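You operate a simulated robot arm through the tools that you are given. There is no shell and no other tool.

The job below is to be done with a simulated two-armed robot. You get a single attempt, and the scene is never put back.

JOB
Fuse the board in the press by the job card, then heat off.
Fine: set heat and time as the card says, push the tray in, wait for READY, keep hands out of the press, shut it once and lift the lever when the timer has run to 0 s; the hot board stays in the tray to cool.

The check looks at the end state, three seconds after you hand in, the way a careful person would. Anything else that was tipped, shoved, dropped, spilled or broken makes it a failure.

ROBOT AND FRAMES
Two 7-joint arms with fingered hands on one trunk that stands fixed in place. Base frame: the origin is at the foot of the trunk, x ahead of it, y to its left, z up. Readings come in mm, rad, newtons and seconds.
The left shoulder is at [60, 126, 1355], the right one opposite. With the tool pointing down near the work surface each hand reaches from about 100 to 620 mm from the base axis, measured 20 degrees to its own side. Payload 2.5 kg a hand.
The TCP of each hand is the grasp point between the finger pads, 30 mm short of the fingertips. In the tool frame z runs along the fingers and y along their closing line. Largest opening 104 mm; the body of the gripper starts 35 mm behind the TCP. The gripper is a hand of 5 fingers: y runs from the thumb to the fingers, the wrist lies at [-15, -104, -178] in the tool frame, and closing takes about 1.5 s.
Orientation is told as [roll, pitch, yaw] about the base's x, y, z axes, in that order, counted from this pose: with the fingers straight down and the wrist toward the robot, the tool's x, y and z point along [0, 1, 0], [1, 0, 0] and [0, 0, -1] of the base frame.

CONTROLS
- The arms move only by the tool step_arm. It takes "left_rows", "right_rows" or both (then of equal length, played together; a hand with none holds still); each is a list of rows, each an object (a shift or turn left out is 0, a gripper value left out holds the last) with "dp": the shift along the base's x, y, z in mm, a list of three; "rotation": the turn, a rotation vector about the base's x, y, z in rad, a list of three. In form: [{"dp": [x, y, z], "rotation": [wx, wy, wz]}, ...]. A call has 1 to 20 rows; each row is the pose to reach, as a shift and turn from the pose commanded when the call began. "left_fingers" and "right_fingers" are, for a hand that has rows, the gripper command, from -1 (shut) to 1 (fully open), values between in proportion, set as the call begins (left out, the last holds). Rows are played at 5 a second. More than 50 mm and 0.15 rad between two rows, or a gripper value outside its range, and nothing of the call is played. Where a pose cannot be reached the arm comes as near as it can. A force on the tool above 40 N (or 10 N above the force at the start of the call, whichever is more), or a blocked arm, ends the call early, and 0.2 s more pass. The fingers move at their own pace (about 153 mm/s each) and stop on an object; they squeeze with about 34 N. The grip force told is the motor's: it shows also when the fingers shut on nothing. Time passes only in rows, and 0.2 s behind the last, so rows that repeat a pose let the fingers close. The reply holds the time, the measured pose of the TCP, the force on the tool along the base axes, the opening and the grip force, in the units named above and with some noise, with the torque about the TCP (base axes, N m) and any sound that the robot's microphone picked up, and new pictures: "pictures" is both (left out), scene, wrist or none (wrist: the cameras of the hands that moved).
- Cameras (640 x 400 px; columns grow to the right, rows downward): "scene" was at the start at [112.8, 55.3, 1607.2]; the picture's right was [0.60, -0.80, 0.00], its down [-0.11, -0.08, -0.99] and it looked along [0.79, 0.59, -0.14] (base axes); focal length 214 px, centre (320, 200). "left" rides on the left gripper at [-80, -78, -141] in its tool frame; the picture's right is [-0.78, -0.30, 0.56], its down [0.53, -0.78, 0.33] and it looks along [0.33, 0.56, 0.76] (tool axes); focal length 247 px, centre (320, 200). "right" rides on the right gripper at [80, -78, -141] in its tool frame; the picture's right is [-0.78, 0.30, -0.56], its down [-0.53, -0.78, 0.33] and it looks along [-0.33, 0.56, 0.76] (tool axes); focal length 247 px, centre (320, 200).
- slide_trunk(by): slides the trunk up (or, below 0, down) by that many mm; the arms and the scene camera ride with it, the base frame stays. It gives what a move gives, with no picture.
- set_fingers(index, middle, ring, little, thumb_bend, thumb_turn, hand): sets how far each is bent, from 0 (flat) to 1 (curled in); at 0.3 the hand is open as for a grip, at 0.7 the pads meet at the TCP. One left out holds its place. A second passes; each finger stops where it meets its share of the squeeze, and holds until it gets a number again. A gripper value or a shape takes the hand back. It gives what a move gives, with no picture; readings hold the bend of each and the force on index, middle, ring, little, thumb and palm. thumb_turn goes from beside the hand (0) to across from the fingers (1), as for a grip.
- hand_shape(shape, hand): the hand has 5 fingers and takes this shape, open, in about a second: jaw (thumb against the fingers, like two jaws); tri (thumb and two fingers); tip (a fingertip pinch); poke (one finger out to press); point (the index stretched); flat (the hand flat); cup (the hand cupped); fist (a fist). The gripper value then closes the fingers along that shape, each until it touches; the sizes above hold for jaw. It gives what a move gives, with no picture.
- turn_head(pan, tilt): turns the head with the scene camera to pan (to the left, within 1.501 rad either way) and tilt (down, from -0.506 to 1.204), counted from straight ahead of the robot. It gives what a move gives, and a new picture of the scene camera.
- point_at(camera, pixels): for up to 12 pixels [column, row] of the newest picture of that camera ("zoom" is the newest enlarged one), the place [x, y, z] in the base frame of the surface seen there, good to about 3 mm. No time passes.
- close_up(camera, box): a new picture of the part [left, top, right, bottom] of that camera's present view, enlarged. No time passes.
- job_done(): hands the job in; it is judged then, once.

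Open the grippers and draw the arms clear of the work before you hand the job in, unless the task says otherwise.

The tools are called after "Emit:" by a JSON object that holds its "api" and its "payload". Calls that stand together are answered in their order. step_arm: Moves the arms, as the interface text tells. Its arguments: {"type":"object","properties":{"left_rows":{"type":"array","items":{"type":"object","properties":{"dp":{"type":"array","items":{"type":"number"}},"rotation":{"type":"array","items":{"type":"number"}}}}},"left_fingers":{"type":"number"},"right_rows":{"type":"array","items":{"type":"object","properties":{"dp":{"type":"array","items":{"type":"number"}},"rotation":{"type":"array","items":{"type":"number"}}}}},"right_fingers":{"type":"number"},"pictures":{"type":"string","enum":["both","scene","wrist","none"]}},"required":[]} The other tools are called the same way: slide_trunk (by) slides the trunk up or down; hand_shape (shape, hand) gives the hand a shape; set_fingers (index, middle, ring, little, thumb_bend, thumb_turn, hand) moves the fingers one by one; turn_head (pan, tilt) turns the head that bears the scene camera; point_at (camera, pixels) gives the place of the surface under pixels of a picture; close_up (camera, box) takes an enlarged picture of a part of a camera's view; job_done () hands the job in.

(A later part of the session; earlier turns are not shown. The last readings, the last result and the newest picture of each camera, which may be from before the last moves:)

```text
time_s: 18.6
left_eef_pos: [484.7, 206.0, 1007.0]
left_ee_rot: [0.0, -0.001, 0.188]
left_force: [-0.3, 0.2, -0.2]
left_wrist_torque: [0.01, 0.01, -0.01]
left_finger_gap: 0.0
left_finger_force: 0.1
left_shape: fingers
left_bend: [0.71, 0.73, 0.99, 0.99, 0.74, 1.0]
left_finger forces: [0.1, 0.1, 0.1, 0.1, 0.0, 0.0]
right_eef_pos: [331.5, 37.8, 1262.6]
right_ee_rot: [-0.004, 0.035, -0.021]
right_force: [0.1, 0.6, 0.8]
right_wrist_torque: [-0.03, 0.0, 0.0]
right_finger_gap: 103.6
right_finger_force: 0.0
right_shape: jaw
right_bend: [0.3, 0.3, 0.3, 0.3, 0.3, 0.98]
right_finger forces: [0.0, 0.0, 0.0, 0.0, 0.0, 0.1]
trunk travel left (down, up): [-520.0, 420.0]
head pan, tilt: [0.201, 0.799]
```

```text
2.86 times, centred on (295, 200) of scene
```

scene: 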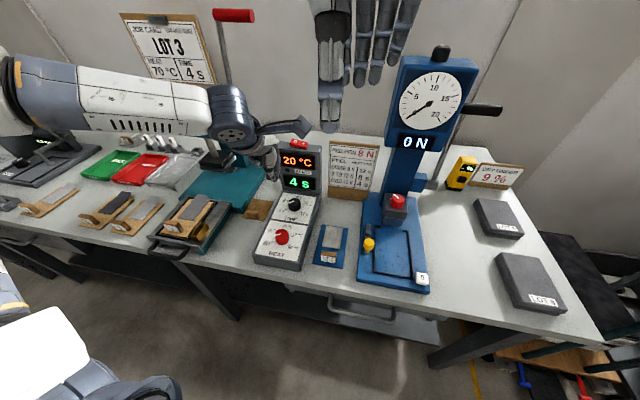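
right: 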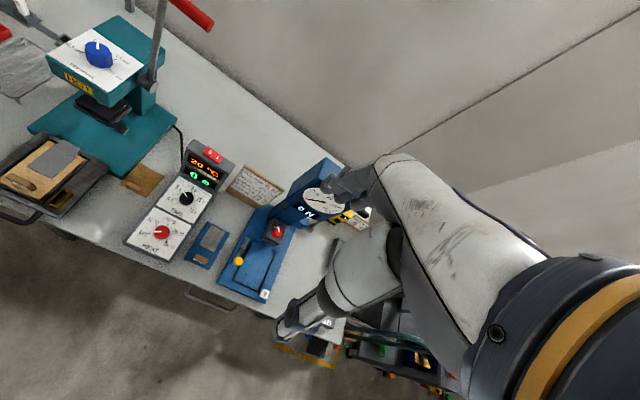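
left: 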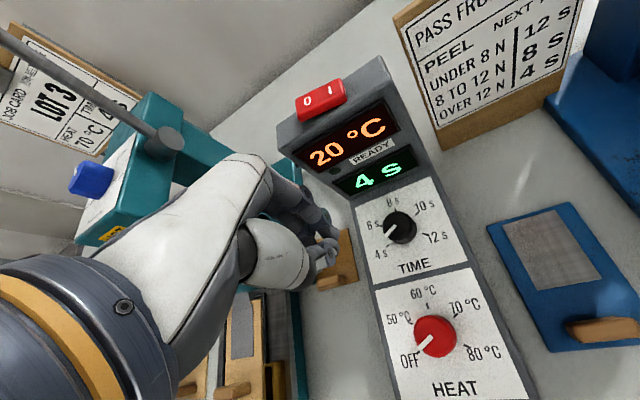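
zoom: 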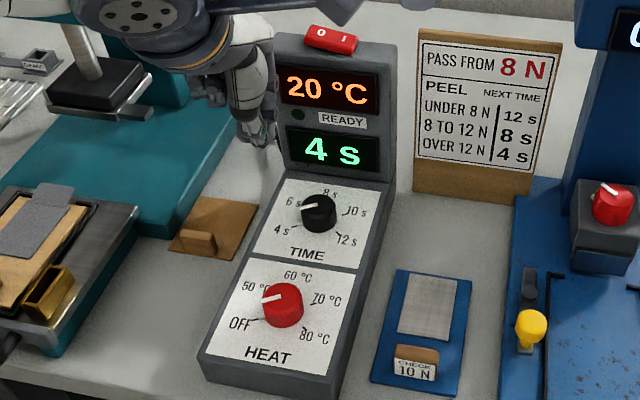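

Display reads 4 s. I'll verify the TIME pointer's actual angle with a close-up.

Emit:
{"api": "close_up", "payload": {"camera": "left", "box": [355, 190, 455, 280]}}

```text
4.44 times, centred on (405, 235) of left
```

zoom: 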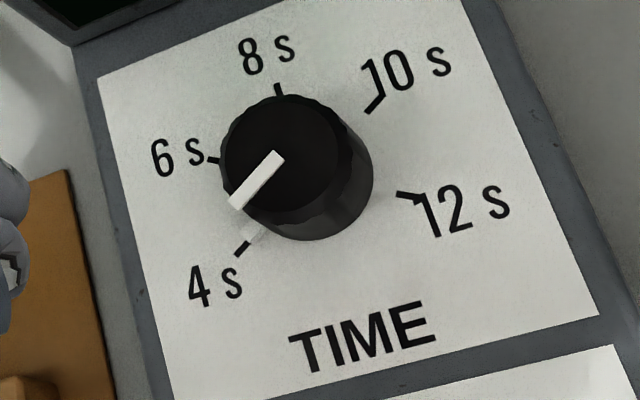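

TIME points right at 4 s. Now I'll open the three fingers and move over the HEAT knob at (409,173) with yaw ≈+0.3.

Emit:
{"api": "set_fingers", "payload": {"hand": "left", "index": 0.4, "middle": 0.4, "thumb_bend": 0.42}}

Emit:
{"api": "step_arm", "payload": {"left_rows": [{"dp": [-25, -11, 0], "rotation": [0, 0, 0.04]}, {"dp": [-50, -22, -10], "rotation": [0, 0, 0.08]}, {"dp": [-75, -33, -30], "rotation": [0, 0, 0.11]}, {"dp": [-75, -33, -50], "rotation": [0, 0, 0.11]}], "pictures": "both"}}

```text
time_s: 19.6
left_eef_pos: [485.9, 205.0, 1008.0]
left_ee_rot: [0.002, 0.0, 0.191]
left_force: [0.3, -1.1, -0.5]
left_wrist_torque: [0.01, 0.03, 0.03]
left_finger_gap: 74.8
left_finger_force: 0.1
left_shape: fingers
left_bend: [0.4, 0.4, 0.99, 0.99, 0.42, 0.99]
left_finger forces: [0.1, 0.1, 0.1, 0.0, 0.0, 0.0]
right_eef_pos: [331.5, 38.4, 1261.4]
right_ee_rot: [-0.005, 0.035, -0.02]
right_force: [0.2, 0.3, -0.8]
right_wrist_torque: [-0.03, 0.01, -0.02]
right_finger_gap: 103.8
right_finger_force: 0.1
right_shape: jaw
right_bend: [0.3, 0.3, 0.3, 0.3, 0.3, 0.98]
right_finger forces: [0.0, 0.0, 0.1, 0.0, 0.0, 0.0]
trunk travel left (down, up): [-520.0, 420.0]
head pan, tilt: [0.201, 0.799]
```

```text
time_s: 20.6
left_eef_pos: [409.9, 172.1, 955.6]
left_ee_rot: [0.0, 0.001, 0.3]
left_force: [-0.5, 0.1, -0.6]
left_wrist_torque: [0.03, 0.01, 0.06]
left_finger_gap: 74.9
left_finger_force: 0.0
left_shape: fingers
left_bend: [0.4, 0.4, 0.99, 0.99, 0.42, 0.99]
left_finger forces: [0.0, 0.0, 0.0, 0.0, 0.0, 0.0]
right_eef_pos: [332.3, 39.1, 1262.2]
right_ee_rot: [-0.004, 0.034, -0.021]
right_force: [-0.4, 0.9, -0.7]
right_wrist_torque: [-0.01, 0.03, 0.01]
right_finger_gap: 103.7
right_finger_force: 0.1
right_shape: jaw
right_bend: [0.3, 0.3, 0.3, 0.3, 0.3, 0.98]
right_finger forces: [0.1, 0.0, 0.0, 0.0, 0.0, 0.0]
trunk travel left (down, up): [-520.0, 420.0]
head pan, tilt: [0.201, 0.799]
```

scene: 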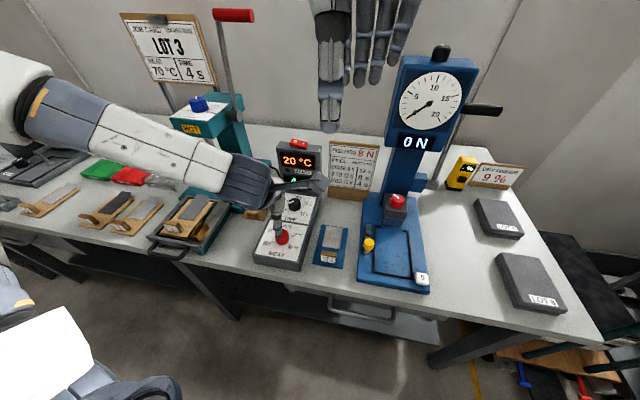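
left: 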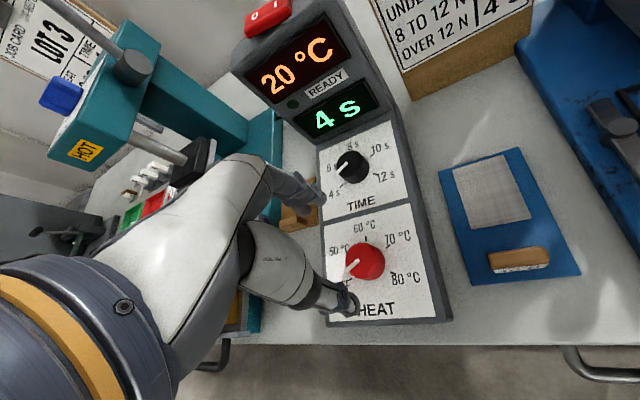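

The knob top at (366,258) matches the predicted TCP axis. I'll lower to z≈883 and then grip.

Emit:
{"api": "step_arm", "payload": {"left_rows": [{"dp": [0, 0, -20]}, {"dp": [0, 0, -40]}, {"dp": [0, 0, -56]}, {"dp": [0, 0, -66]}, {"dp": [0, 0, -72]}], "pictures": "none"}}

Emit:
{"api": "set_fingers", "payload": {"hand": "left", "index": 0.75, "middle": 0.75, "thumb_bend": 0.75}}

Emit:
{"api": "close_up", "payload": {"camera": "left", "box": [220, 130, 440, 330]}}

```text
time_s: 21.8
left_eef_pos: [410.1, 172.5, 884.5]
left_ee_rot: [-0.001, 0.0, 0.3]
left_force: [0.1, 0.4, 0.0]
left_wrist_torque: [-0.01, 0.0, -0.02]
left_finger_gap: 74.8
left_finger_force: 0.0
left_shape: fingers
left_bend: [0.4, 0.4, 0.99, 0.99, 0.42, 0.99]
left_finger forces: [0.0, 0.0, 0.0, 0.1, 0.0, 0.0]
right_eef_pos: [331.8, 37.9, 1261.6]
right_ee_rot: [-0.005, 0.035, -0.019]
right_force: [0.6, -0.3, 0.1]
right_wrist_torque: [0.0, -0.01, -0.01]
right_finger_gap: 104.0
right_finger_force: 0.1
right_shape: jaw
right_bend: [0.3, 0.3, 0.3, 0.3, 0.3, 0.98]
right_finger forces: [0.0, 0.0, 0.1, 0.1, 0.1, 0.0]
trunk travel left (down, up): [-520.0, 420.0]
head pan, tilt: [0.201, 0.799]
```

```text
time_s: 22.8
left_eef_pos: [411.8, 171.9, 884.5]
left_ee_rot: [0.001, 0.0, 0.303]
left_force: [9.7, 3.5, -4.6]
left_wrist_torque: [0.05, -0.15, -0.01]
left_finger_gap: 27.9
left_finger_force: 18.1
left_shape: fingers
left_bend: [0.59, 0.61, 0.99, 0.99, 0.61, 1.0]
left_finger forces: [10.3, 12.1, 0.0, 0.0, 12.8, 0.0]
right_eef_pos: [333.2, 39.4, 1261.0]
right_ee_rot: [-0.005, 0.036, -0.021]
right_force: [0.2, -0.1, 0.8]
right_wrist_torque: [0.0, 0.01, -0.01]
right_finger_gap: 104.1
right_finger_force: 0.0
right_shape: jaw
right_bend: [0.3, 0.3, 0.3, 0.3, 0.3, 0.98]
right_finger forces: [0.0, 0.0, 0.0, 0.1, 0.0, 0.0]
trunk travel left (down, up): [-520.0, 420.0]
head pan, tilt: [0.201, 0.799]
```

```text
2.00 times, centred on (330, 230) of left
```

zoom: 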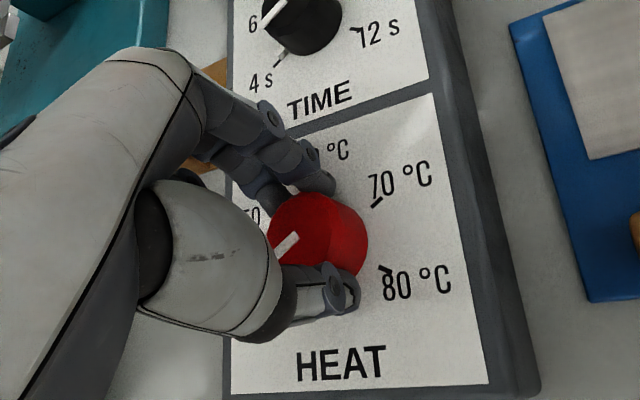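

HEAT knob gripped with three fingers. I'll turn −1.5 rad (clockwise).

Emit:
{"api": "step_arm", "payload": {"left_rows": [{"rotation": [0, 0, -0.14]}, {"rotation": [0, 0, -0.28]}, {"rotation": [0, 0, -0.42]}, {"rotation": [0, 0, -0.56]}, {"rotation": [0, 0, -0.7]}, {"rotation": [0, 0, -0.84]}, {"rotation": [0, 0, -0.98]}, {"rotation": [0, 0, -1.12]}, {"rotation": [0, 0, -1.26]}, {"rotation": [0, 0, -1.4]}, {"rotation": [0, 0, -1.5]}], "pictures": "both"}}

Emit:
{"api": "close_up", "payload": {"camera": "left", "box": [220, 130, 440, 330]}}

```text
time_s: 25.2
left_eef_pos: [409.8, 171.5, 883.7]
left_ee_rot: [-0.001, 0.001, -1.203]
left_force: [-1.1, -1.9, -4.5]
left_wrist_torque: [0.08, 0.1, 0.02]
left_finger_gap: 27.8
left_finger_force: 16.6
left_shape: fingers
left_bend: [0.59, 0.62, 0.99, 0.99, 0.61, 1.0]
left_finger forces: [8.3, 8.8, 0.0, 0.0, 16.2, 0.0]
right_eef_pos: [331.6, 38.5, 1262.0]
right_ee_rot: [-0.007, 0.036, -0.02]
right_force: [0.6, -1.0, 0.3]
right_wrist_torque: [0.0, 0.0, 0.03]
right_finger_gap: 103.8
right_finger_force: 0.0
right_shape: jaw
right_bend: [0.3, 0.3, 0.3, 0.3, 0.3, 0.98]
right_finger forces: [0.0, 0.1, 0.1, 0.1, 0.1, 0.0]
trunk travel left (down, up): [-520.0, 420.0]
head pan, tilt: [0.201, 0.799]
```

scene: 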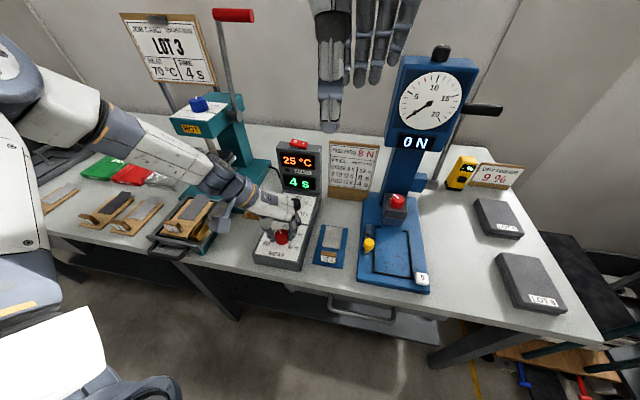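
left: 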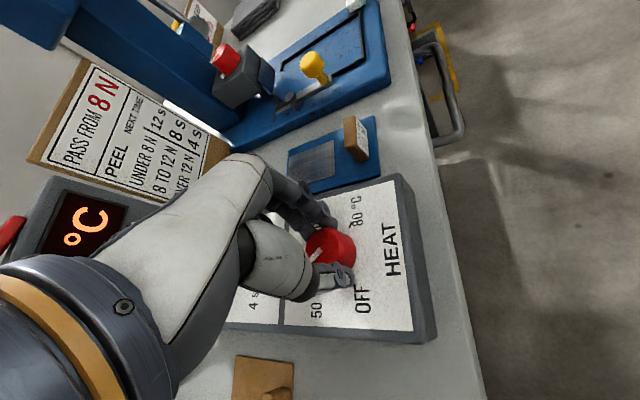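

```text
2.00 times, centred on (330, 230) of left
```

zoom: 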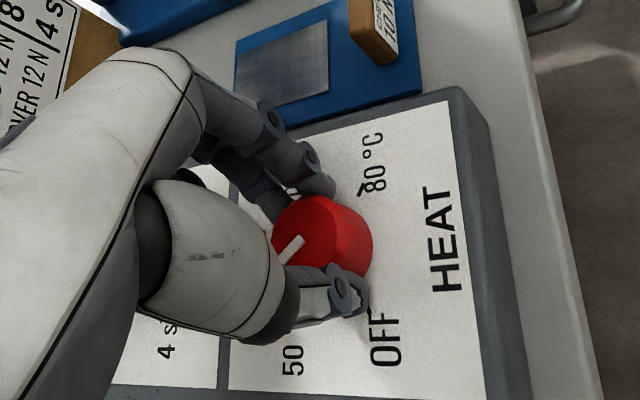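

The display shows 25 °C and rising, the knob turned ~86°. I'll open the fingers, rotate back with a small lift, and regrip.

Emit:
{"api": "set_fingers", "payload": {"hand": "left", "index": 0.4, "middle": 0.4, "thumb_bend": 0.42}}

Emit:
{"api": "step_arm", "payload": {"left_rows": [{"dp": [0, 0, 15], "rotation": [0, 0, 0.07]}, {"dp": [0, 1, 30], "rotation": [0, 0, 0.2]}, {"dp": [0, 1, 30], "rotation": [0, 0, 0.34]}, {"dp": [0, 1, 30], "rotation": [0, 0, 0.48]}, {"dp": [0, 1, 30], "rotation": [0, 0, 0.62]}, {"dp": [0, 1, 30], "rotation": [0, 0, 0.76]}, {"dp": [0, 1, 30], "rotation": [0, 0, 0.9]}, {"dp": [0, 1, 30], "rotation": [0, 0, 1.04]}, {"dp": [0, 1, 30], "rotation": [0, 0, 1.18]}, {"dp": [0, 1, 30], "rotation": [0, 0, 1.32]}, {"dp": [0, 1, 20], "rotation": [0, 0, 1.46]}, {"dp": [0, 1, 8], "rotation": [0, 0, 1.55]}, {"dp": [0, 1, 0], "rotation": [0, 0, 1.6]}], "pictures": "wrist"}}

```text
time_s: 26.2
left_eef_pos: [410.3, 172.6, 884.0]
left_ee_rot: [0.0, 0.001, -1.2]
left_force: [0.1, 0.7, 0.5]
left_wrist_torque: [-0.03, 0.01, 0.02]
left_finger_gap: 75.0
left_finger_force: 0.1
left_shape: fingers
left_bend: [0.4, 0.4, 0.99, 0.99, 0.42, 0.99]
left_finger forces: [0.0, 0.0, 0.1, 0.0, 0.0, 0.0]
right_eef_pos: [331.4, 38.4, 1261.8]
right_ee_rot: [-0.006, 0.035, -0.022]
right_force: [0.5, -0.1, 0.1]
right_wrist_torque: [0.02, 0.0, 0.01]
right_finger_gap: 103.8
right_finger_force: 0.0
right_shape: jaw
right_bend: [0.3, 0.3, 0.3, 0.3, 0.3, 0.98]
right_finger forces: [0.0, 0.1, 0.1, 0.0, 0.1, 0.1]
trunk travel left (down, up): [-520.0, 420.0]
head pan, tilt: [0.201, 0.799]
```

```text
time_s: 29.0
left_eef_pos: [410.2, 172.9, 884.2]
left_ee_rot: [0.0, 0.001, 0.404]
left_force: [0.0, 0.0, -0.2]
left_wrist_torque: [0.0, 0.0, -0.02]
left_finger_gap: 74.8
left_finger_force: 0.1
left_shape: fingers
left_bend: [0.4, 0.4, 0.99, 0.99, 0.42, 0.99]
left_finger forces: [0.1, 0.0, 0.1, 0.0, 0.0, 0.1]
right_eef_pos: [332.1, 38.9, 1262.0]
right_ee_rot: [-0.005, 0.034, -0.021]
right_force: [0.6, -0.8, 0.1]
right_wrist_torque: [0.0, 0.03, -0.03]
right_finger_gap: 103.9
right_finger_force: 0.0
right_shape: jaw
right_bend: [0.3, 0.3, 0.3, 0.3, 0.3, 0.98]
right_finger forces: [0.1, 0.0, 0.0, 0.0, 0.1, 0.0]
trunk travel left (down, up): [-520.0, 420.0]
head pan, tilt: [0.201, 0.799]
```

left: 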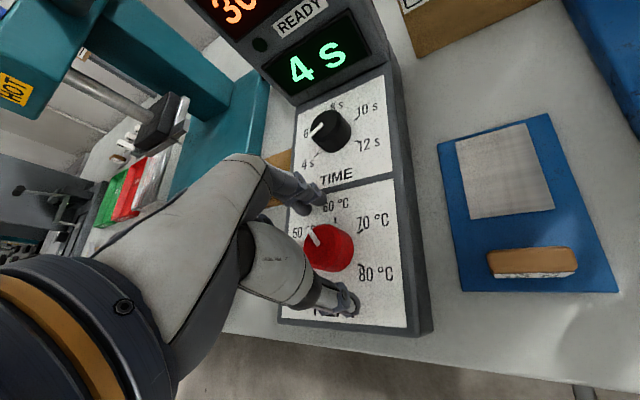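

The pointer is between 50 and 60 now. I'll measure its exact angle before gripping again.

Emit:
{"api": "close_up", "payload": {"camera": "left", "box": [285, 195, 385, 285]}}

```text
4.44 times, centred on (335, 240) of left
```

zoom: 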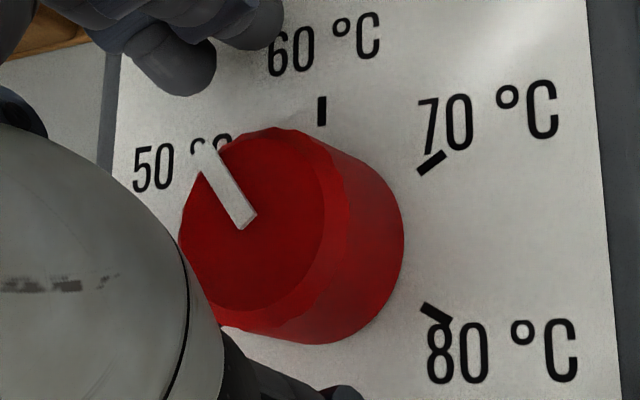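

Emit:
{"api": "point_at", "payload": {"camera": "zoom", "pixels": [[246, 222], [205, 150], [225, 186], [322, 110], [430, 163], [438, 315]]}}

```text
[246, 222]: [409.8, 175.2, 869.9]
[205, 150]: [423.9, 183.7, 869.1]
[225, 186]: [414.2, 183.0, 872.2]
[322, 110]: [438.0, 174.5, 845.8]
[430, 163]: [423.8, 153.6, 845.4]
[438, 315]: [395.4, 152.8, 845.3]
```

Pointer is at ≈+32°, so it needs about −1.6 rad to reach 70 °C. I'll grip and turn −1.61 rad.

Emit:
{"api": "set_fingers", "payload": {"hand": "left", "index": 0.75, "middle": 0.75, "thumb_bend": 0.75}}

Emit:
{"api": "step_arm", "payload": {"left_rows": [{"rotation": [0, 0, -0.14]}, {"rotation": [0, 0, -0.28]}, {"rotation": [0, 0, -0.42]}, {"rotation": [0, 0, -0.56]}, {"rotation": [0, 0, -0.7]}, {"rotation": [0, 0, -0.84]}, {"rotation": [0, 0, -0.98]}, {"rotation": [0, 0, -1.12]}, {"rotation": [0, 0, -1.26]}, {"rotation": [0, 0, -1.4]}, {"rotation": [0, 0, -1.54]}, {"rotation": [0, 0, -1.61]}, {"rotation": [0, 0, -1.61]}], "pictures": "both"}}

Emit:
{"api": "close_up", "payload": {"camera": "left", "box": [220, 130, 440, 330]}}

```text
time_s: 30.0
left_eef_pos: [410.4, 174.1, 883.3]
left_ee_rot: [0.0, 0.001, 0.401]
left_force: [9.9, 4.6, -4.8]
left_wrist_torque: [0.08, -0.16, 0.0]
left_finger_gap: 28.4
left_finger_force: 17.2
left_shape: fingers
left_bend: [0.58, 0.61, 0.99, 0.99, 0.61, 1.0]
left_finger forces: [10.5, 12.1, 0.0, 0.1, 12.6, 0.0]
right_eef_pos: [332.5, 38.7, 1261.6]
right_ee_rot: [-0.006, 0.035, -0.022]
right_force: [0.0, -0.3, 0.2]
right_wrist_torque: [-0.05, 0.01, 0.0]
right_finger_gap: 103.9
right_finger_force: 0.0
right_shape: jaw
right_bend: [0.3, 0.3, 0.3, 0.3, 0.3, 0.98]
right_finger forces: [0.0, 0.0, 0.0, 0.1, 0.1, 0.0]
trunk travel left (down, up): [-520.0, 420.0]
head pan, tilt: [0.201, 0.799]
```

```text
time_s: 32.8
left_eef_pos: [409.3, 172.3, 883.5]
left_ee_rot: [-0.003, 0.002, -1.213]
left_force: [-2.0, -4.5, -7.1]
left_wrist_torque: [0.03, 0.09, -0.01]
left_finger_gap: 28.4
left_finger_force: 16.6
left_shape: fingers
left_bend: [0.59, 0.62, 0.99, 0.99, 0.61, 1.0]
left_finger forces: [9.2, 8.9, 0.0, 0.0, 14.6, 0.0]
right_eef_pos: [331.6, 37.7, 1261.2]
right_ee_rot: [-0.005, 0.034, -0.019]
right_force: [-0.2, -0.6, -0.5]
right_wrist_torque: [0.02, 0.01, 0.04]
right_finger_gap: 104.0
right_finger_force: 0.1
right_shape: jaw
right_bend: [0.3, 0.3, 0.3, 0.3, 0.3, 0.98]
right_finger forces: [0.0, 0.1, 0.0, 0.0, 0.1, 0.0]
trunk travel left (down, up): [-520.0, 420.0]
head pan, tilt: [0.201, 0.799]
```

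scene: 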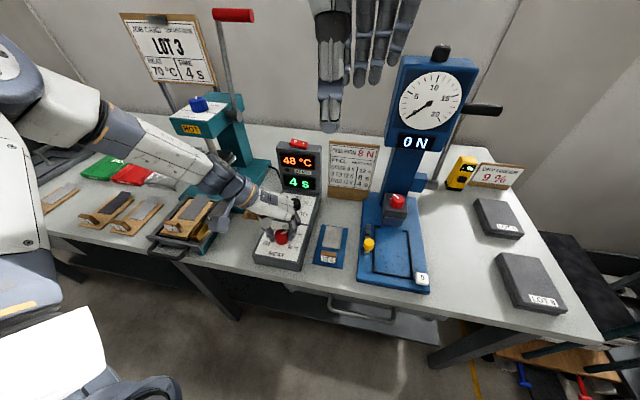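
left: 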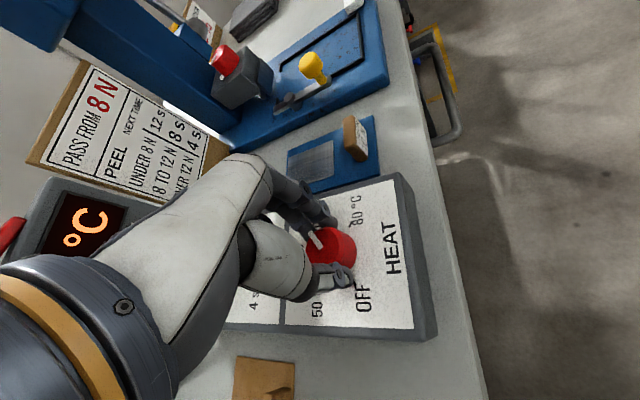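

```text
2.00 times, centred on (330, 230) of left
```

zoom: 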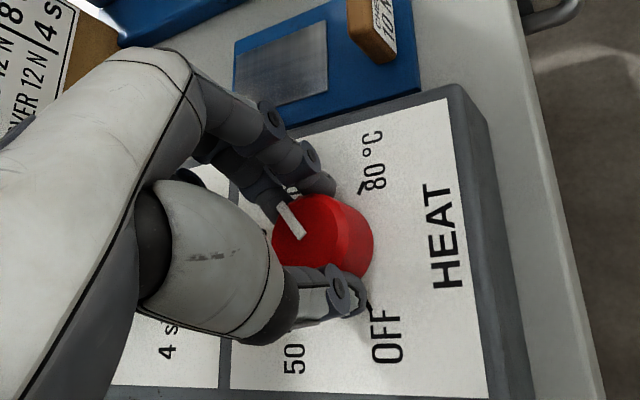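

Temperature is 48 °C and climbing. I'll release, lift off the knob, and check the HEAT pointer.

Emit:
{"api": "set_fingers", "payload": {"hand": "left", "index": 0.4, "middle": 0.4, "thumb_bend": 0.42}}

Emit:
{"api": "step_arm", "payload": {"left_rows": [{"dp": [0, 0, 20]}, {"dp": [0, 0, 45]}, {"dp": [-5, 5, 80], "rotation": [0, 0, 0.1]}, {"dp": [-15, 20, 110], "rotation": [0, 0, 0.2]}], "pictures": "both"}}

Emit:
{"api": "close_up", "payload": {"camera": "left", "box": [280, 160, 460, 300]}}

```text
time_s: 33.8
left_eef_pos: [410.4, 172.4, 885.1]
left_ee_rot: [0.002, -0.001, -1.21]
left_force: [0.1, 1.1, 1.0]
left_wrist_torque: [0.0, 0.01, -0.02]
left_finger_gap: 75.0
left_finger_force: 0.0
left_shape: fingers
left_bend: [0.4, 0.4, 0.99, 0.99, 0.42, 0.99]
left_finger forces: [0.0, 0.0, 0.0, 0.0, 0.0, 0.0]
right_eef_pos: [330.5, 38.3, 1261.7]
right_ee_rot: [-0.005, 0.035, -0.021]
right_force: [0.0, 0.3, 0.6]
right_wrist_torque: [-0.05, 0.02, -0.03]
right_finger_gap: 104.0
right_finger_force: 0.1
right_shape: jaw
right_bend: [0.3, 0.3, 0.3, 0.3, 0.3, 0.98]
right_finger forces: [0.0, 0.0, 0.1, 0.1, 0.1, 0.0]
trunk travel left (down, up): [-520.0, 420.0]
head pan, tilt: [0.201, 0.799]
```

```text
time_s: 34.8
left_eef_pos: [395.9, 190.5, 995.2]
left_ee_rot: [0.0, -0.001, -1.01]
left_force: [-0.7, -0.4, -1.5]
left_wrist_torque: [0.03, -0.01, -0.01]
left_finger_gap: 74.9
left_finger_force: 0.0
left_shape: fingers
left_bend: [0.4, 0.4, 0.99, 0.99, 0.42, 0.99]
left_finger forces: [0.1, 0.1, 0.0, 0.1, 0.1, 0.1]
right_eef_pos: [330.7, 38.0, 1261.1]
right_ee_rot: [-0.005, 0.035, -0.021]
right_force: [-0.8, -0.2, -0.3]
right_wrist_torque: [0.02, 0.01, -0.01]
right_finger_gap: 104.0
right_finger_force: 0.0
right_shape: jaw
right_bend: [0.3, 0.3, 0.3, 0.3, 0.3, 0.98]
right_finger forces: [0.0, 0.1, 0.1, 0.1, 0.0, 0.1]
trunk travel left (down, up): [-520.0, 420.0]
head pan, tilt: [0.201, 0.799]
```

scene: 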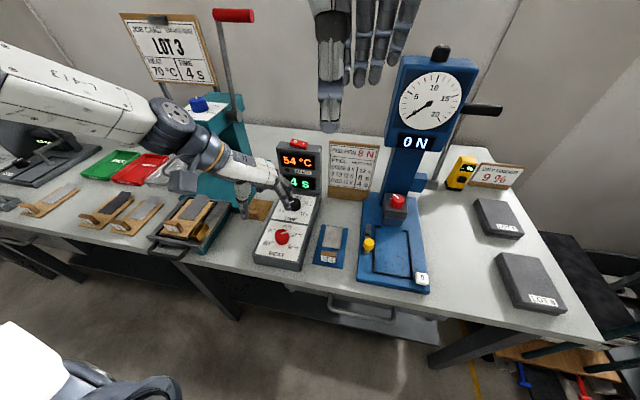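
left: 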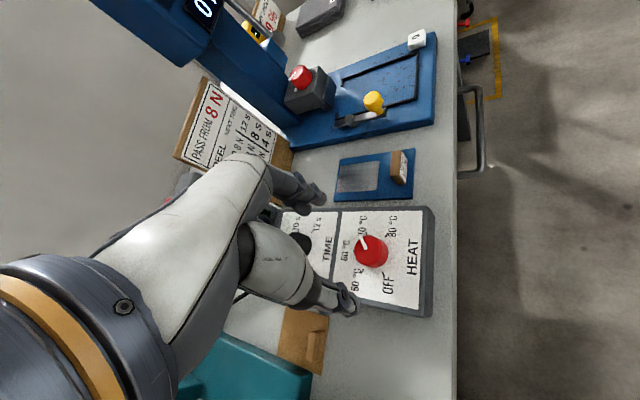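

```text
2.86 times, centred on (370, 230) of left
```

zoom: 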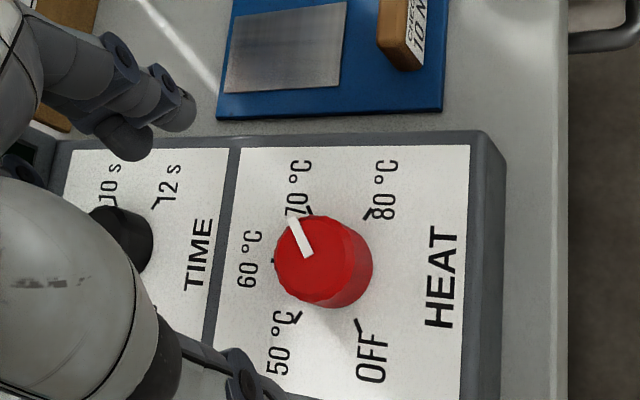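

The pointer looks aimed at about 70; I'll measure its angle.

Emit:
{"api": "point_at", "payload": {"camera": "zoom", "pixels": [[308, 256], [293, 222], [300, 239], [309, 212], [274, 262], [297, 318], [360, 324], [369, 213]]}}

```text
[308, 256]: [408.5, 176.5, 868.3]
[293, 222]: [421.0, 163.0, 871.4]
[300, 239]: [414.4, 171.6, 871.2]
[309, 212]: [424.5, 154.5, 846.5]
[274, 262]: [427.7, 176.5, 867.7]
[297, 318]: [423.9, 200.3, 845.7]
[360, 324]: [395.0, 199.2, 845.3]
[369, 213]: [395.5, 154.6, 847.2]
```

The pointer is at ≈−58…−60°, i.e. on 70 °C. Now I'll move the left hand over to the tray handle (bar at x≈303, y≈410–490, z≈843), first turning yaw back to 0 while high.

Emit:
{"api": "step_arm", "payload": {"left_rows": [{"dp": [-10, 30, 0], "rotation": [0, 0, 0.13]}, {"dp": [-20, 62, 0], "rotation": [0, 0, 0.26]}, {"dp": [-30, 94, 0], "rotation": [0, 0, 0.39]}, {"dp": [-45, 126, 0], "rotation": [0, 0, 0.52]}, {"dp": [-60, 158, 0], "rotation": [0, 0, 0.65]}, {"dp": [-75, 190, 0], "rotation": [0, 0, 0.78]}, {"dp": [-85, 222, -5], "rotation": [0, 0, 0.91]}, {"dp": [-93, 255, -15], "rotation": [0, 0, 1.01]}], "pictures": "both"}}

```text
time_s: 35.7
left_eef_pos: [332.0, 290.9, 939.3]
left_ee_rot: [-0.116, 0.143, -0.589]
left_force: [0.1, 0.4, 0.5]
left_wrist_torque: [-0.01, -0.03, -0.01]
left_finger_gap: 74.8
left_finger_force: 0.0
left_shape: fingers
left_bend: [0.4, 0.4, 0.99, 0.99, 0.42, 0.99]
left_finger forces: [0.0, 0.0, 0.0, 0.0, 0.0, 0.0]
right_eef_pos: [332.7, 38.5, 1262.5]
right_ee_rot: [-0.005, 0.035, -0.022]
right_force: [0.5, 0.3, 0.5]
right_wrist_torque: [-0.01, -0.03, 0.01]
right_finger_gap: 103.8
right_finger_force: 0.0
right_shape: jaw
right_bend: [0.3, 0.3, 0.3, 0.3, 0.3, 0.98]
right_finger forces: [0.1, 0.0, 0.0, 0.0, 0.0, 0.0]
trunk travel left (down, up): [-520.0, 420.0]
head pan, tilt: [0.201, 0.799]
stopped in row 4 (left hand): the arm was blocked; the commanded pose is now the measured one
```

scene: 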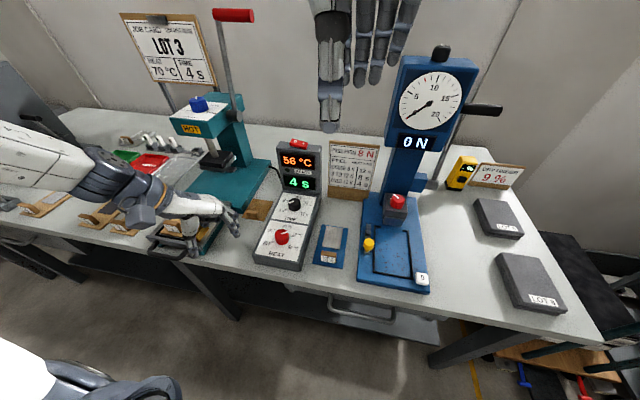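
left: 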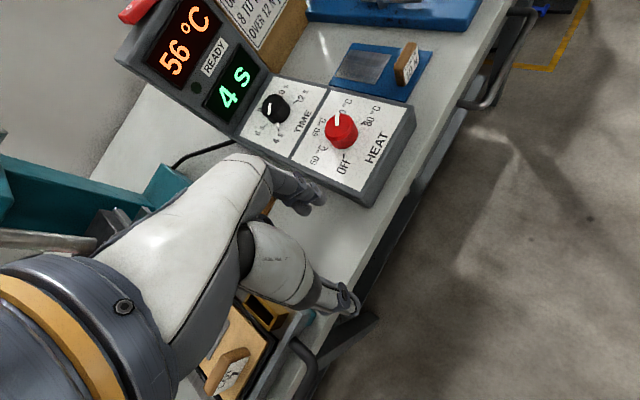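

The arm was blocked around (332,291,939). I'll check where its forearm and elbow lie relative to the press and table.

Emit:
{"api": "point_at", "payload": {"camera": "scene", "pixels": [[10, 140], [40, 155], [70, 165], [100, 175], [125, 185], [145, 205], [180, 205], [205, 205], [230, 220], [190, 245], [150, 225], [30, 185]]}}

Emit:
{"api": "turn_head", "payload": {"pan": 0.9, "tilt": 0.8}}

```text
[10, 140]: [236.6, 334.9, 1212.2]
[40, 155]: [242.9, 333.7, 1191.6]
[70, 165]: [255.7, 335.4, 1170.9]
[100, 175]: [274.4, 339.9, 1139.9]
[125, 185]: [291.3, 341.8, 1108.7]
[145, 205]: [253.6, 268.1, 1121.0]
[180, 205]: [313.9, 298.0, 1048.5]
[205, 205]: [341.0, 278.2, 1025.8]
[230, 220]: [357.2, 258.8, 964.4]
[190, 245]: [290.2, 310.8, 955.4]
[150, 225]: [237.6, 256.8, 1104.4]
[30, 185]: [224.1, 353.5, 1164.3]
```

```text
time_s: 36.8
left_eef_pos: [331.7, 290.8, 939.6]
left_ee_rot: [-0.116, 0.143, -0.59]
left_force: [-0.9, 0.2, 0.2]
left_wrist_torque: [0.01, 0.0, 0.0]
left_finger_gap: 74.9
left_finger_force: 0.1
left_shape: fingers
left_bend: [0.4, 0.4, 0.99, 0.99, 0.42, 0.99]
left_finger forces: [0.0, 0.0, 0.0, 0.0, 0.0, 0.0]
right_eef_pos: [331.5, 40.3, 1262.0]
right_ee_rot: [-0.005, 0.035, -0.02]
right_force: [0.0, 0.5, -0.1]
right_wrist_torque: [0.04, -0.01, 0.01]
right_finger_gap: 103.9
right_finger_force: 0.0
right_shape: jaw
right_bend: [0.3, 0.3, 0.3, 0.3, 0.3, 0.98]
right_finger forces: [0.0, 0.0, 0.1, 0.0, 0.0, 0.0]
trunk travel left (down, up): [-520.0, 420.0]
head pan, tilt: [0.901, 0.799]
```

scene: 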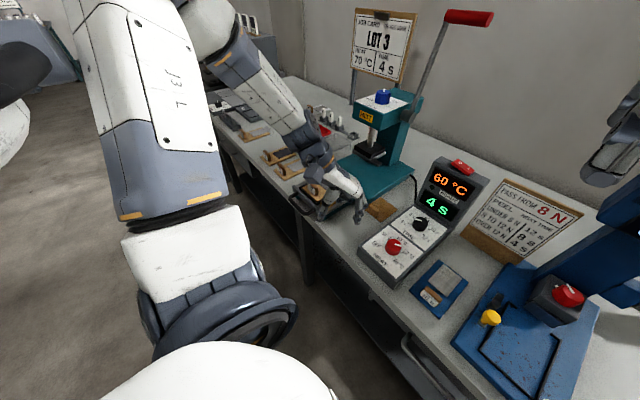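

The elbow is high and out to the left, so this looks like a joint-limit posture rather than contact. I'll move the hand up toward the start posture (relative to the trunk), which is known to be comfortable, straightening the tilt.

Emit:
{"api": "step_arm", "payload": {"left_rows": [{"dp": [5, -5, 30], "rotation": [0.02, -0.02, 0]}, {"dp": [10, -8, 65], "rotation": [0.05, -0.06, 0.03]}, {"dp": [10, -8, 105], "rotation": [0.08, -0.1, 0.08]}, {"dp": [8, -5, 145], "rotation": [0.1, -0.13, 0.16]}, {"dp": [3, 0, 185], "rotation": [0.12, -0.15, 0.25]}, {"dp": [-5, 5, 220], "rotation": [0.13, -0.16, 0.35]}, {"dp": [-15, 12, 245], "rotation": [0.13, -0.17, 0.45]}, {"dp": [-25, 20, 253], "rotation": [0.13, -0.17, 0.53]}], "pictures": "scene"}}

```text
time_s: 37.4
left_eef_pos: [307.9, 281.7, 941.1]
left_ee_rot: [-0.173, 0.3, -0.584]
left_force: [0.1, 0.0, -0.6]
left_wrist_torque: [-0.01, 0.01, 0.0]
left_finger_gap: 75.4
left_finger_force: 0.1
left_shape: fingers
left_bend: [0.4, 0.4, 0.99, 0.99, 0.42, 0.99]
left_finger forces: [0.0, 0.0, 0.0, 0.0, 0.0, 0.0]
right_eef_pos: [331.7, 38.1, 1262.3]
right_ee_rot: [-0.005, 0.035, -0.022]
right_force: [0.3, 0.3, 0.6]
right_wrist_torque: [0.02, -0.02, 0.01]
right_finger_gap: 103.7
right_finger_force: 0.1
right_shape: jaw
right_bend: [0.3, 0.3, 0.3, 0.3, 0.3, 0.98]
right_finger forces: [0.0, 0.0, 0.0, 0.0, 0.0, 0.1]
trunk travel left (down, up): [-520.0, 420.0]
head pan, tilt: [0.901, 0.799]
stopped in row 3 (left hand): the arm was blocked; the commanded pose is now the measured one
```

scene: 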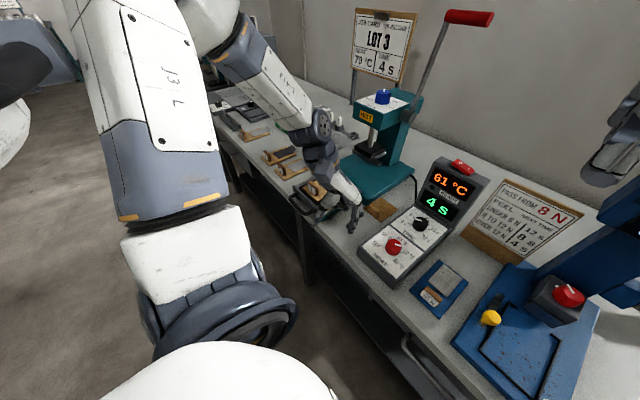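

Blocked again; the hand is at (308,282,941) with the wrist pitched. As before, moving forward (away from the body) should free it, so I'll go to about (420,235,985) while straightening the tilt.

Emit:
{"api": "step_arm", "payload": {"left_rows": [{"dp": [25, -8, 5], "rotation": [-0.003, -0.06, -0.03]}, {"dp": [50, -16, 12], "rotation": [-0.006, -0.13, -0.07]}, {"dp": [75, -25, 20], "rotation": [-0.01, -0.2, -0.12]}, {"dp": [95, -35, 30], "rotation": [-0.015, -0.27, -0.18]}, {"dp": [112, -47, 45], "rotation": [-0.02, -0.345, -0.25]}, {"dp": [112, -47, 45], "rotation": [-0.02, -0.345, -0.25]}], "pictures": "scene"}}

```text
time_s: 38.8
left_eef_pos: [420.9, 234.2, 987.5]
left_ee_rot: [0.036, 0.015, -0.804]
left_force: [-0.1, 0.0, 0.8]
left_wrist_torque: [0.01, -0.04, -0.02]
left_finger_gap: 74.9
left_finger_force: 0.0
left_shape: fingers
left_bend: [0.4, 0.4, 0.99, 0.99, 0.42, 0.99]
left_finger forces: [0.0, 0.0, 0.0, 0.1, 0.0, 0.0]
right_eef_pos: [332.0, 38.3, 1261.3]
right_ee_rot: [-0.005, 0.035, -0.021]
right_force: [-0.1, -0.6, 1.0]
right_wrist_torque: [-0.01, 0.02, 0.03]
right_finger_gap: 103.8
right_finger_force: 0.0
right_shape: jaw
right_bend: [0.3, 0.3, 0.3, 0.3, 0.3, 0.98]
right_finger forces: [0.1, 0.1, 0.1, 0.1, 0.1, 0.0]
trunk travel left (down, up): [-520.0, 420.0]
head pan, tilt: [0.901, 0.799]
```

scene: 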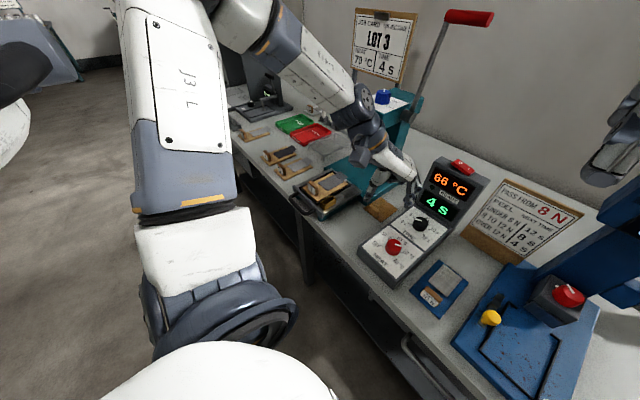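

The arm is free again at (421,234,987); the display shows 66 °C. I'll go back along the earlier good line to the start posture (306,312,1192), then lower the trunk so the handle lies at shoulder height.

Emit:
{"api": "step_arm", "payload": {"left_rows": [{"dp": [-15, 10, 27], "rotation": [-0.006, -0.002, 0.1]}, {"dp": [-30, 21, 54], "rotation": [-0.012, -0.004, 0.2]}, {"dp": [-46, 31, 82], "rotation": [-0.018, -0.006, 0.3]}, {"dp": [-61, 41, 109], "rotation": [-0.024, -0.008, 0.4]}, {"dp": [-77, 52, 137], "rotation": [-0.03, -0.01, 0.5]}, {"dp": [-92, 62, 164], "rotation": [-0.03, -0.01, 0.6]}, {"dp": [-107, 73, 192], "rotation": [-0.03, -0.01, 0.7]}, {"dp": [-115, 78, 205], "rotation": [-0.03, -0.01, 0.75]}], "pictures": "scene"}}

```text
time_s: 39.5
left_eef_pos: [357.1, 256.3, 974.7]
left_ee_rot: [-0.118, 0.197, -0.592]
left_force: [-0.5, -0.7, 0.5]
left_wrist_torque: [-0.04, 0.01, 0.0]
left_finger_gap: 75.0
left_finger_force: 0.1
left_shape: fingers
left_bend: [0.4, 0.4, 0.99, 0.99, 0.42, 0.99]
left_finger forces: [0.0, 0.1, 0.1, 0.1, 0.1, 0.0]
right_eef_pos: [330.9, 37.8, 1261.6]
right_ee_rot: [-0.007, 0.036, -0.02]
right_force: [0.3, -1.4, 0.5]
right_wrist_torque: [0.02, 0.02, -0.01]
right_finger_gap: 103.8
right_finger_force: 0.1
right_shape: jaw
right_bend: [0.3, 0.3, 0.3, 0.3, 0.3, 0.98]
right_finger forces: [0.0, 0.0, 0.0, 0.0, 0.0, 0.0]
trunk travel left (down, up): [-520.0, 420.0]
head pan, tilt: [0.901, 0.799]
stopped in row 3 (left hand): the arm was blocked; the commanded pose is now the measured one
```

scene: 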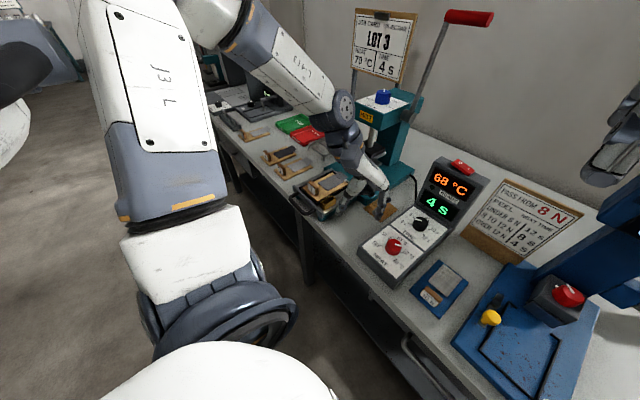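

Blocked again at (357,256,975). I'll measure where the upper arm, elbow and forearm are to understand the posture.

Emit:
{"api": "point_at", "payload": {"camera": "scene", "pixels": [[200, 20], [235, 30], [160, 100], [170, 200], [190, 260], [200, 310], [255, 40], [290, 70], [330, 100], [345, 110], [350, 140], [375, 180]]}}

Emit:
{"api": "turn_head", "payload": {"pan": 0.9, "tilt": 0.2}}

```text
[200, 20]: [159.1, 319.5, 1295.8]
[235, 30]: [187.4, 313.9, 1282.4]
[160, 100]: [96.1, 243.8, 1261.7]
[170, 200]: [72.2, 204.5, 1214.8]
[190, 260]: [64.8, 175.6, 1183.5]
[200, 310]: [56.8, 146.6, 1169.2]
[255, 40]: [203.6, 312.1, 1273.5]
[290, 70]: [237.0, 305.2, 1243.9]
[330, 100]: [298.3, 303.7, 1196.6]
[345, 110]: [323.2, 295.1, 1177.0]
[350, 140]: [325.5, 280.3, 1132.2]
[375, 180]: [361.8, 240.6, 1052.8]
```

```text
time_s: 40.5
left_eef_pos: [356.4, 256.9, 974.0]
left_ee_rot: [-0.118, 0.198, -0.594]
left_force: [0.7, 0.3, -0.2]
left_wrist_torque: [0.0, -0.01, -0.03]
left_finger_gap: 75.0
left_finger_force: 0.0
left_shape: fingers
left_bend: [0.4, 0.4, 0.99, 0.99, 0.42, 0.99]
left_finger forces: [0.0, 0.0, 0.0, 0.0, 0.0, 0.1]
right_eef_pos: [332.6, 37.5, 1264.4]
right_ee_rot: [0.004, 0.035, -0.024]
right_force: [1.5, -0.1, -0.7]
right_wrist_torque: [0.05, 0.0, -0.02]
right_finger_gap: 103.8
right_finger_force: 0.0
right_shape: jaw
right_bend: [0.3, 0.3, 0.3, 0.3, 0.3, 0.98]
right_finger forces: [0.0, 0.0, 0.0, 0.1, 0.0, 0.0]
trunk travel left (down, up): [-520.0, 420.0]
head pan, tilt: [0.901, 0.201]
```

scene: 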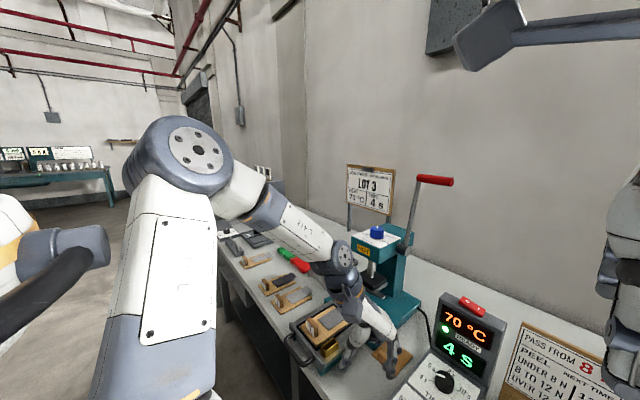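

READY lamp is lit at 70 °C. The left arm keeps stalling here, so I'll test slow small moves: straighten the tilt at this place and rise slightly.

Emit:
{"api": "step_arm", "payload": {"left_rows": [{"dp": [3, 0, 2], "rotation": [0.0, -0.04, 0]}, {"dp": [6, 0, 4], "rotation": [0.0, -0.08, 0]}, {"dp": [9, 0, 6], "rotation": [0.0, -0.12, 0]}, {"dp": [12, 0, 8], "rotation": [-0.005, -0.16, 0]}, {"dp": [15, 0, 10], "rotation": [-0.01, -0.2, 0]}, {"dp": [18, 0, 12], "rotation": [-0.01, -0.22, 0]}], "pictures": "none"}}

```text
time_s: 42.1
left_eef_pos: [359.0, 261.2, 954.5]
left_ee_rot: [-0.041, 0.118, -0.587]
left_force: [-0.1, 0.5, -0.4]
left_wrist_torque: [0.02, 0.01, 0.0]
left_finger_gap: 75.0
left_finger_force: 0.1
left_shape: fingers
left_bend: [0.4, 0.4, 0.99, 0.99, 0.42, 0.99]
left_finger forces: [0.0, 0.1, 0.0, 0.0, 0.0, 0.0]
right_eef_pos: [332.7, 37.0, 1266.5]
right_ee_rot: [0.009, 0.035, -0.028]
right_force: [1.2, 0.0, 0.2]
right_wrist_torque: [0.0, 0.02, -0.02]
right_finger_gap: 103.9
right_finger_force: 0.1
right_shape: jaw
right_bend: [0.3, 0.3, 0.3, 0.3, 0.3, 0.98]
right_finger forces: [0.1, 0.0, 0.0, 0.0, 0.0, 0.0]
trunk travel left (down, up): [-520.0, 420.0]
head pan, tilt: [0.901, 0.201]
stopped in row 6 (left hand): the arm was blocked; the commanded pose is now the measured one
```

The right hand, hovering centrally, drifted a few mm, which hints at interference near the centre. I'll move the right arm out to its own side (y≈−190) to clear the space.

Emit:
{"api": "step_arm", "payload": {"right_rows": [{"dp": [0, -30, 0]}, {"dp": [0, -65, 0]}, {"dp": [0, -100, 0]}, {"dp": [0, -135, 0]}, {"dp": [0, -170, 0]}, {"dp": [0, -205, 0]}, {"dp": [0, -230, 0]}], "pictures": "scene"}}

```text
time_s: 43.7
left_eef_pos: [359.5, 260.6, 954.4]
left_ee_rot: [-0.04, 0.121, -0.587]
left_force: [-0.4, -0.7, -0.7]
left_wrist_torque: [-0.01, 0.03, -0.01]
left_finger_gap: 75.0
left_finger_force: 0.1
left_shape: fingers
left_bend: [0.4, 0.4, 0.99, 0.99, 0.42, 0.99]
left_finger forces: [0.0, 0.0, 0.0, 0.0, 0.0, 0.0]
right_eef_pos: [333.0, -192.5, 1263.0]
right_ee_rot: [0.001, 0.037, -0.025]
right_force: [-1.3, -0.2, 1.2]
right_wrist_torque: [0.02, 0.02, 0.01]
right_finger_gap: 103.6
right_finger_force: 0.0
right_shape: jaw
right_bend: [0.3, 0.3, 0.3, 0.3, 0.3, 0.98]
right_finger forces: [0.1, 0.1, 0.0, 0.1, 0.1, 0.0]
trunk travel left (down, up): [-520.0, 420.0]
head pan, tilt: [0.901, 0.201]
```

scene: 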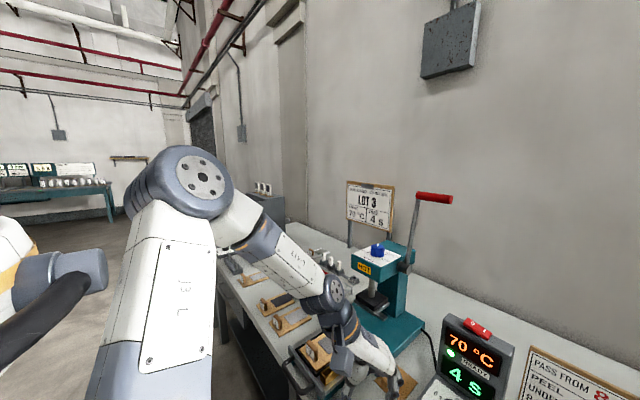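

The right arm is out of the way. I'll retry the left hand: rise and straighten gently.

Emit:
{"api": "step_arm", "payload": {"left_rows": [{"dp": [0, 0, 10], "rotation": [0.0, -0.03, 0]}, {"dp": [0, 0, 20], "rotation": [0.0, -0.06, 0]}, {"dp": [0, 0, 35], "rotation": [0.0, -0.09, 0]}, {"dp": [0, 0, 50], "rotation": [-0.02, -0.12, 0]}, {"dp": [0, 0, 70], "rotation": [-0.02, -0.12, 0.05]}, {"dp": [0, 0, 90], "rotation": [-0.02, -0.12, 0.1]}], "pictures": "none"}}

```text
time_s: 44.6
left_eef_pos: [333.0, 257.8, 945.7]
left_ee_rot: [-0.098, 0.16, -0.598]
left_force: [-0.9, -0.1, 1.0]
left_wrist_torque: [-0.03, 0.0, -0.04]
left_finger_gap: 75.2
left_finger_force: 0.1
left_shape: fingers
left_bend: [0.4, 0.4, 0.99, 0.99, 0.42, 0.99]
left_finger forces: [0.1, 0.0, 0.1, 0.0, 0.0, 0.0]
right_eef_pos: [331.8, -193.9, 1263.4]
right_ee_rot: [0.001, 0.037, -0.024]
right_force: [0.0, -0.3, 0.0]
right_wrist_torque: [-0.01, -0.01, 0.04]
right_finger_gap: 103.8
right_finger_force: 0.0
right_shape: jaw
right_bend: [0.3, 0.3, 0.3, 0.3, 0.3, 0.98]
right_finger forces: [0.0, 0.0, 0.1, 0.1, 0.0, 0.0]
trunk travel left (down, up): [-520.0, 420.0]
head pan, tilt: [0.901, 0.201]
stopped in row 4 (left hand): the arm was blocked; the commanded pose is now the measured one
```

Commanding "up" makes it go back/down, as if one joint were physically stopped. I'll check what the object at the left edge of the picture (60,270) is and how near the elbow is.

Emit:
{"api": "point_at", "payload": {"camera": "scene", "pixels": [[60, 270], [15, 240], [85, 270], [30, 330], [150, 170], [195, 160], [160, 230], [180, 330], [240, 230], [330, 290], [345, 360], [375, 345]]}}

Emit:
{"api": "turn_head", "payload": {"pan": 1.4, "tilt": 0.3}}

```text
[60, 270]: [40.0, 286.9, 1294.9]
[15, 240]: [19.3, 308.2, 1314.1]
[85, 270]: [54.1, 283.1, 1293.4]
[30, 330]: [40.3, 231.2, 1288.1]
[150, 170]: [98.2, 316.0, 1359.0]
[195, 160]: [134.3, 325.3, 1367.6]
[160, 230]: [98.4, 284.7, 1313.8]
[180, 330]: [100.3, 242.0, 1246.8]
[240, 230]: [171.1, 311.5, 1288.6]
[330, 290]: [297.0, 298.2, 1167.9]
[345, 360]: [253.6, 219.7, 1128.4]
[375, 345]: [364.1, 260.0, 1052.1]
```

```text
time_s: 45.5
left_eef_pos: [334.2, 258.5, 945.0]
left_ee_rot: [-0.097, 0.159, -0.599]
left_force: [-0.7, 0.0, 0.4]
left_wrist_torque: [-0.01, -0.03, 0.01]
left_finger_gap: 75.3
left_finger_force: 0.0
left_shape: fingers
left_bend: [0.4, 0.4, 0.99, 0.99, 0.42, 0.99]
left_finger forces: [0.1, 0.1, 0.0, 0.1, 0.0, 0.0]
right_eef_pos: [332.2, -193.5, 1264.2]
right_ee_rot: [-0.001, 0.039, -0.026]
right_force: [0.1, -0.1, 0.1]
right_wrist_torque: [-0.04, -0.01, 0.0]
right_finger_gap: 103.9
right_finger_force: 0.1
right_shape: jaw
right_bend: [0.3, 0.3, 0.3, 0.3, 0.3, 0.98]
right_finger forces: [0.0, 0.0, 0.0, 0.0, 0.0, 0.0]
trunk travel left (down, up): [-520.0, 420.0]
head pan, tilt: [1.4, 0.3]
```

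scene: 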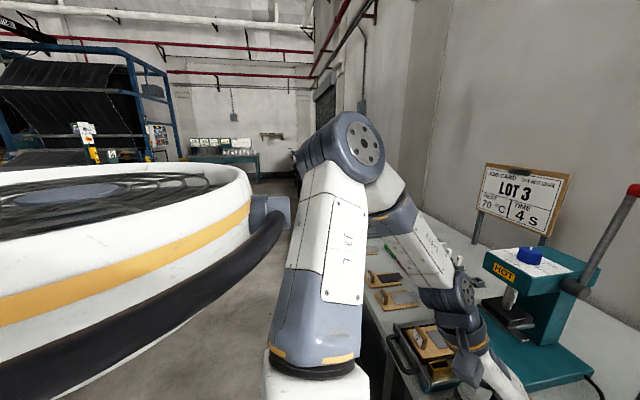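

The upper arm at (300,205) seems to touch the connector box on the robot's own shoulder unit (285,210) — that's what stalls it when the hand comes back at a low height. I'll bring the hand forward to (430,235,985) first, which moves the elbow forward.

Emit:
{"api": "step_arm", "payload": {"left_rows": [{"dp": [20, -5, 5], "rotation": [0.0, -0.05, -0.02]}, {"dp": [45, -11, 15], "rotation": [0.0, -0.1, -0.05]}, {"dp": [70, -17, 25], "rotation": [0.0, -0.15, -0.08]}, {"dp": [95, -23, 40], "rotation": [0, -0.18, -0.12]}, {"dp": [115, -25, 50], "rotation": [0, -0.18, -0.16]}, {"dp": [125, -25, 60], "rotation": [0, -0.18, -0.18]}], "pictures": "scene"}}

```text
time_s: 47.0
left_eef_pos: [460.4, 231.6, 1006.3]
left_ee_rot: [0.017, 0.016, -0.766]
left_force: [0.3, -0.1, -0.4]
left_wrist_torque: [0.02, 0.0, 0.01]
left_finger_gap: 74.9
left_finger_force: 0.1
left_shape: fingers
left_bend: [0.4, 0.4, 0.99, 0.99, 0.42, 0.99]
left_finger forces: [0.0, 0.1, 0.0, 0.0, 0.0, 0.1]
right_eef_pos: [333.3, -193.3, 1264.1]
right_ee_rot: [0.001, 0.037, -0.025]
right_force: [0.4, -0.1, 0.5]
right_wrist_torque: [-0.01, 0.01, 0.02]
right_finger_gap: 103.8
right_finger_force: 0.1
right_shape: jaw
right_bend: [0.3, 0.3, 0.3, 0.3, 0.3, 0.98]
right_finger forces: [0.0, 0.0, 0.1, 0.0, 0.1, 0.0]
trunk travel left (down, up): [-520.0, 420.0]
head pan, tilt: [1.4, 0.3]
```

scene: 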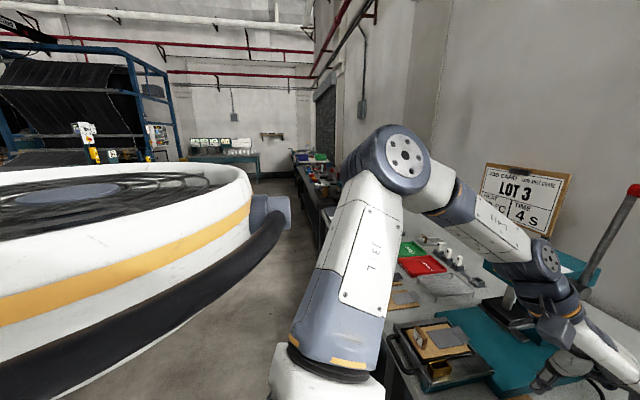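

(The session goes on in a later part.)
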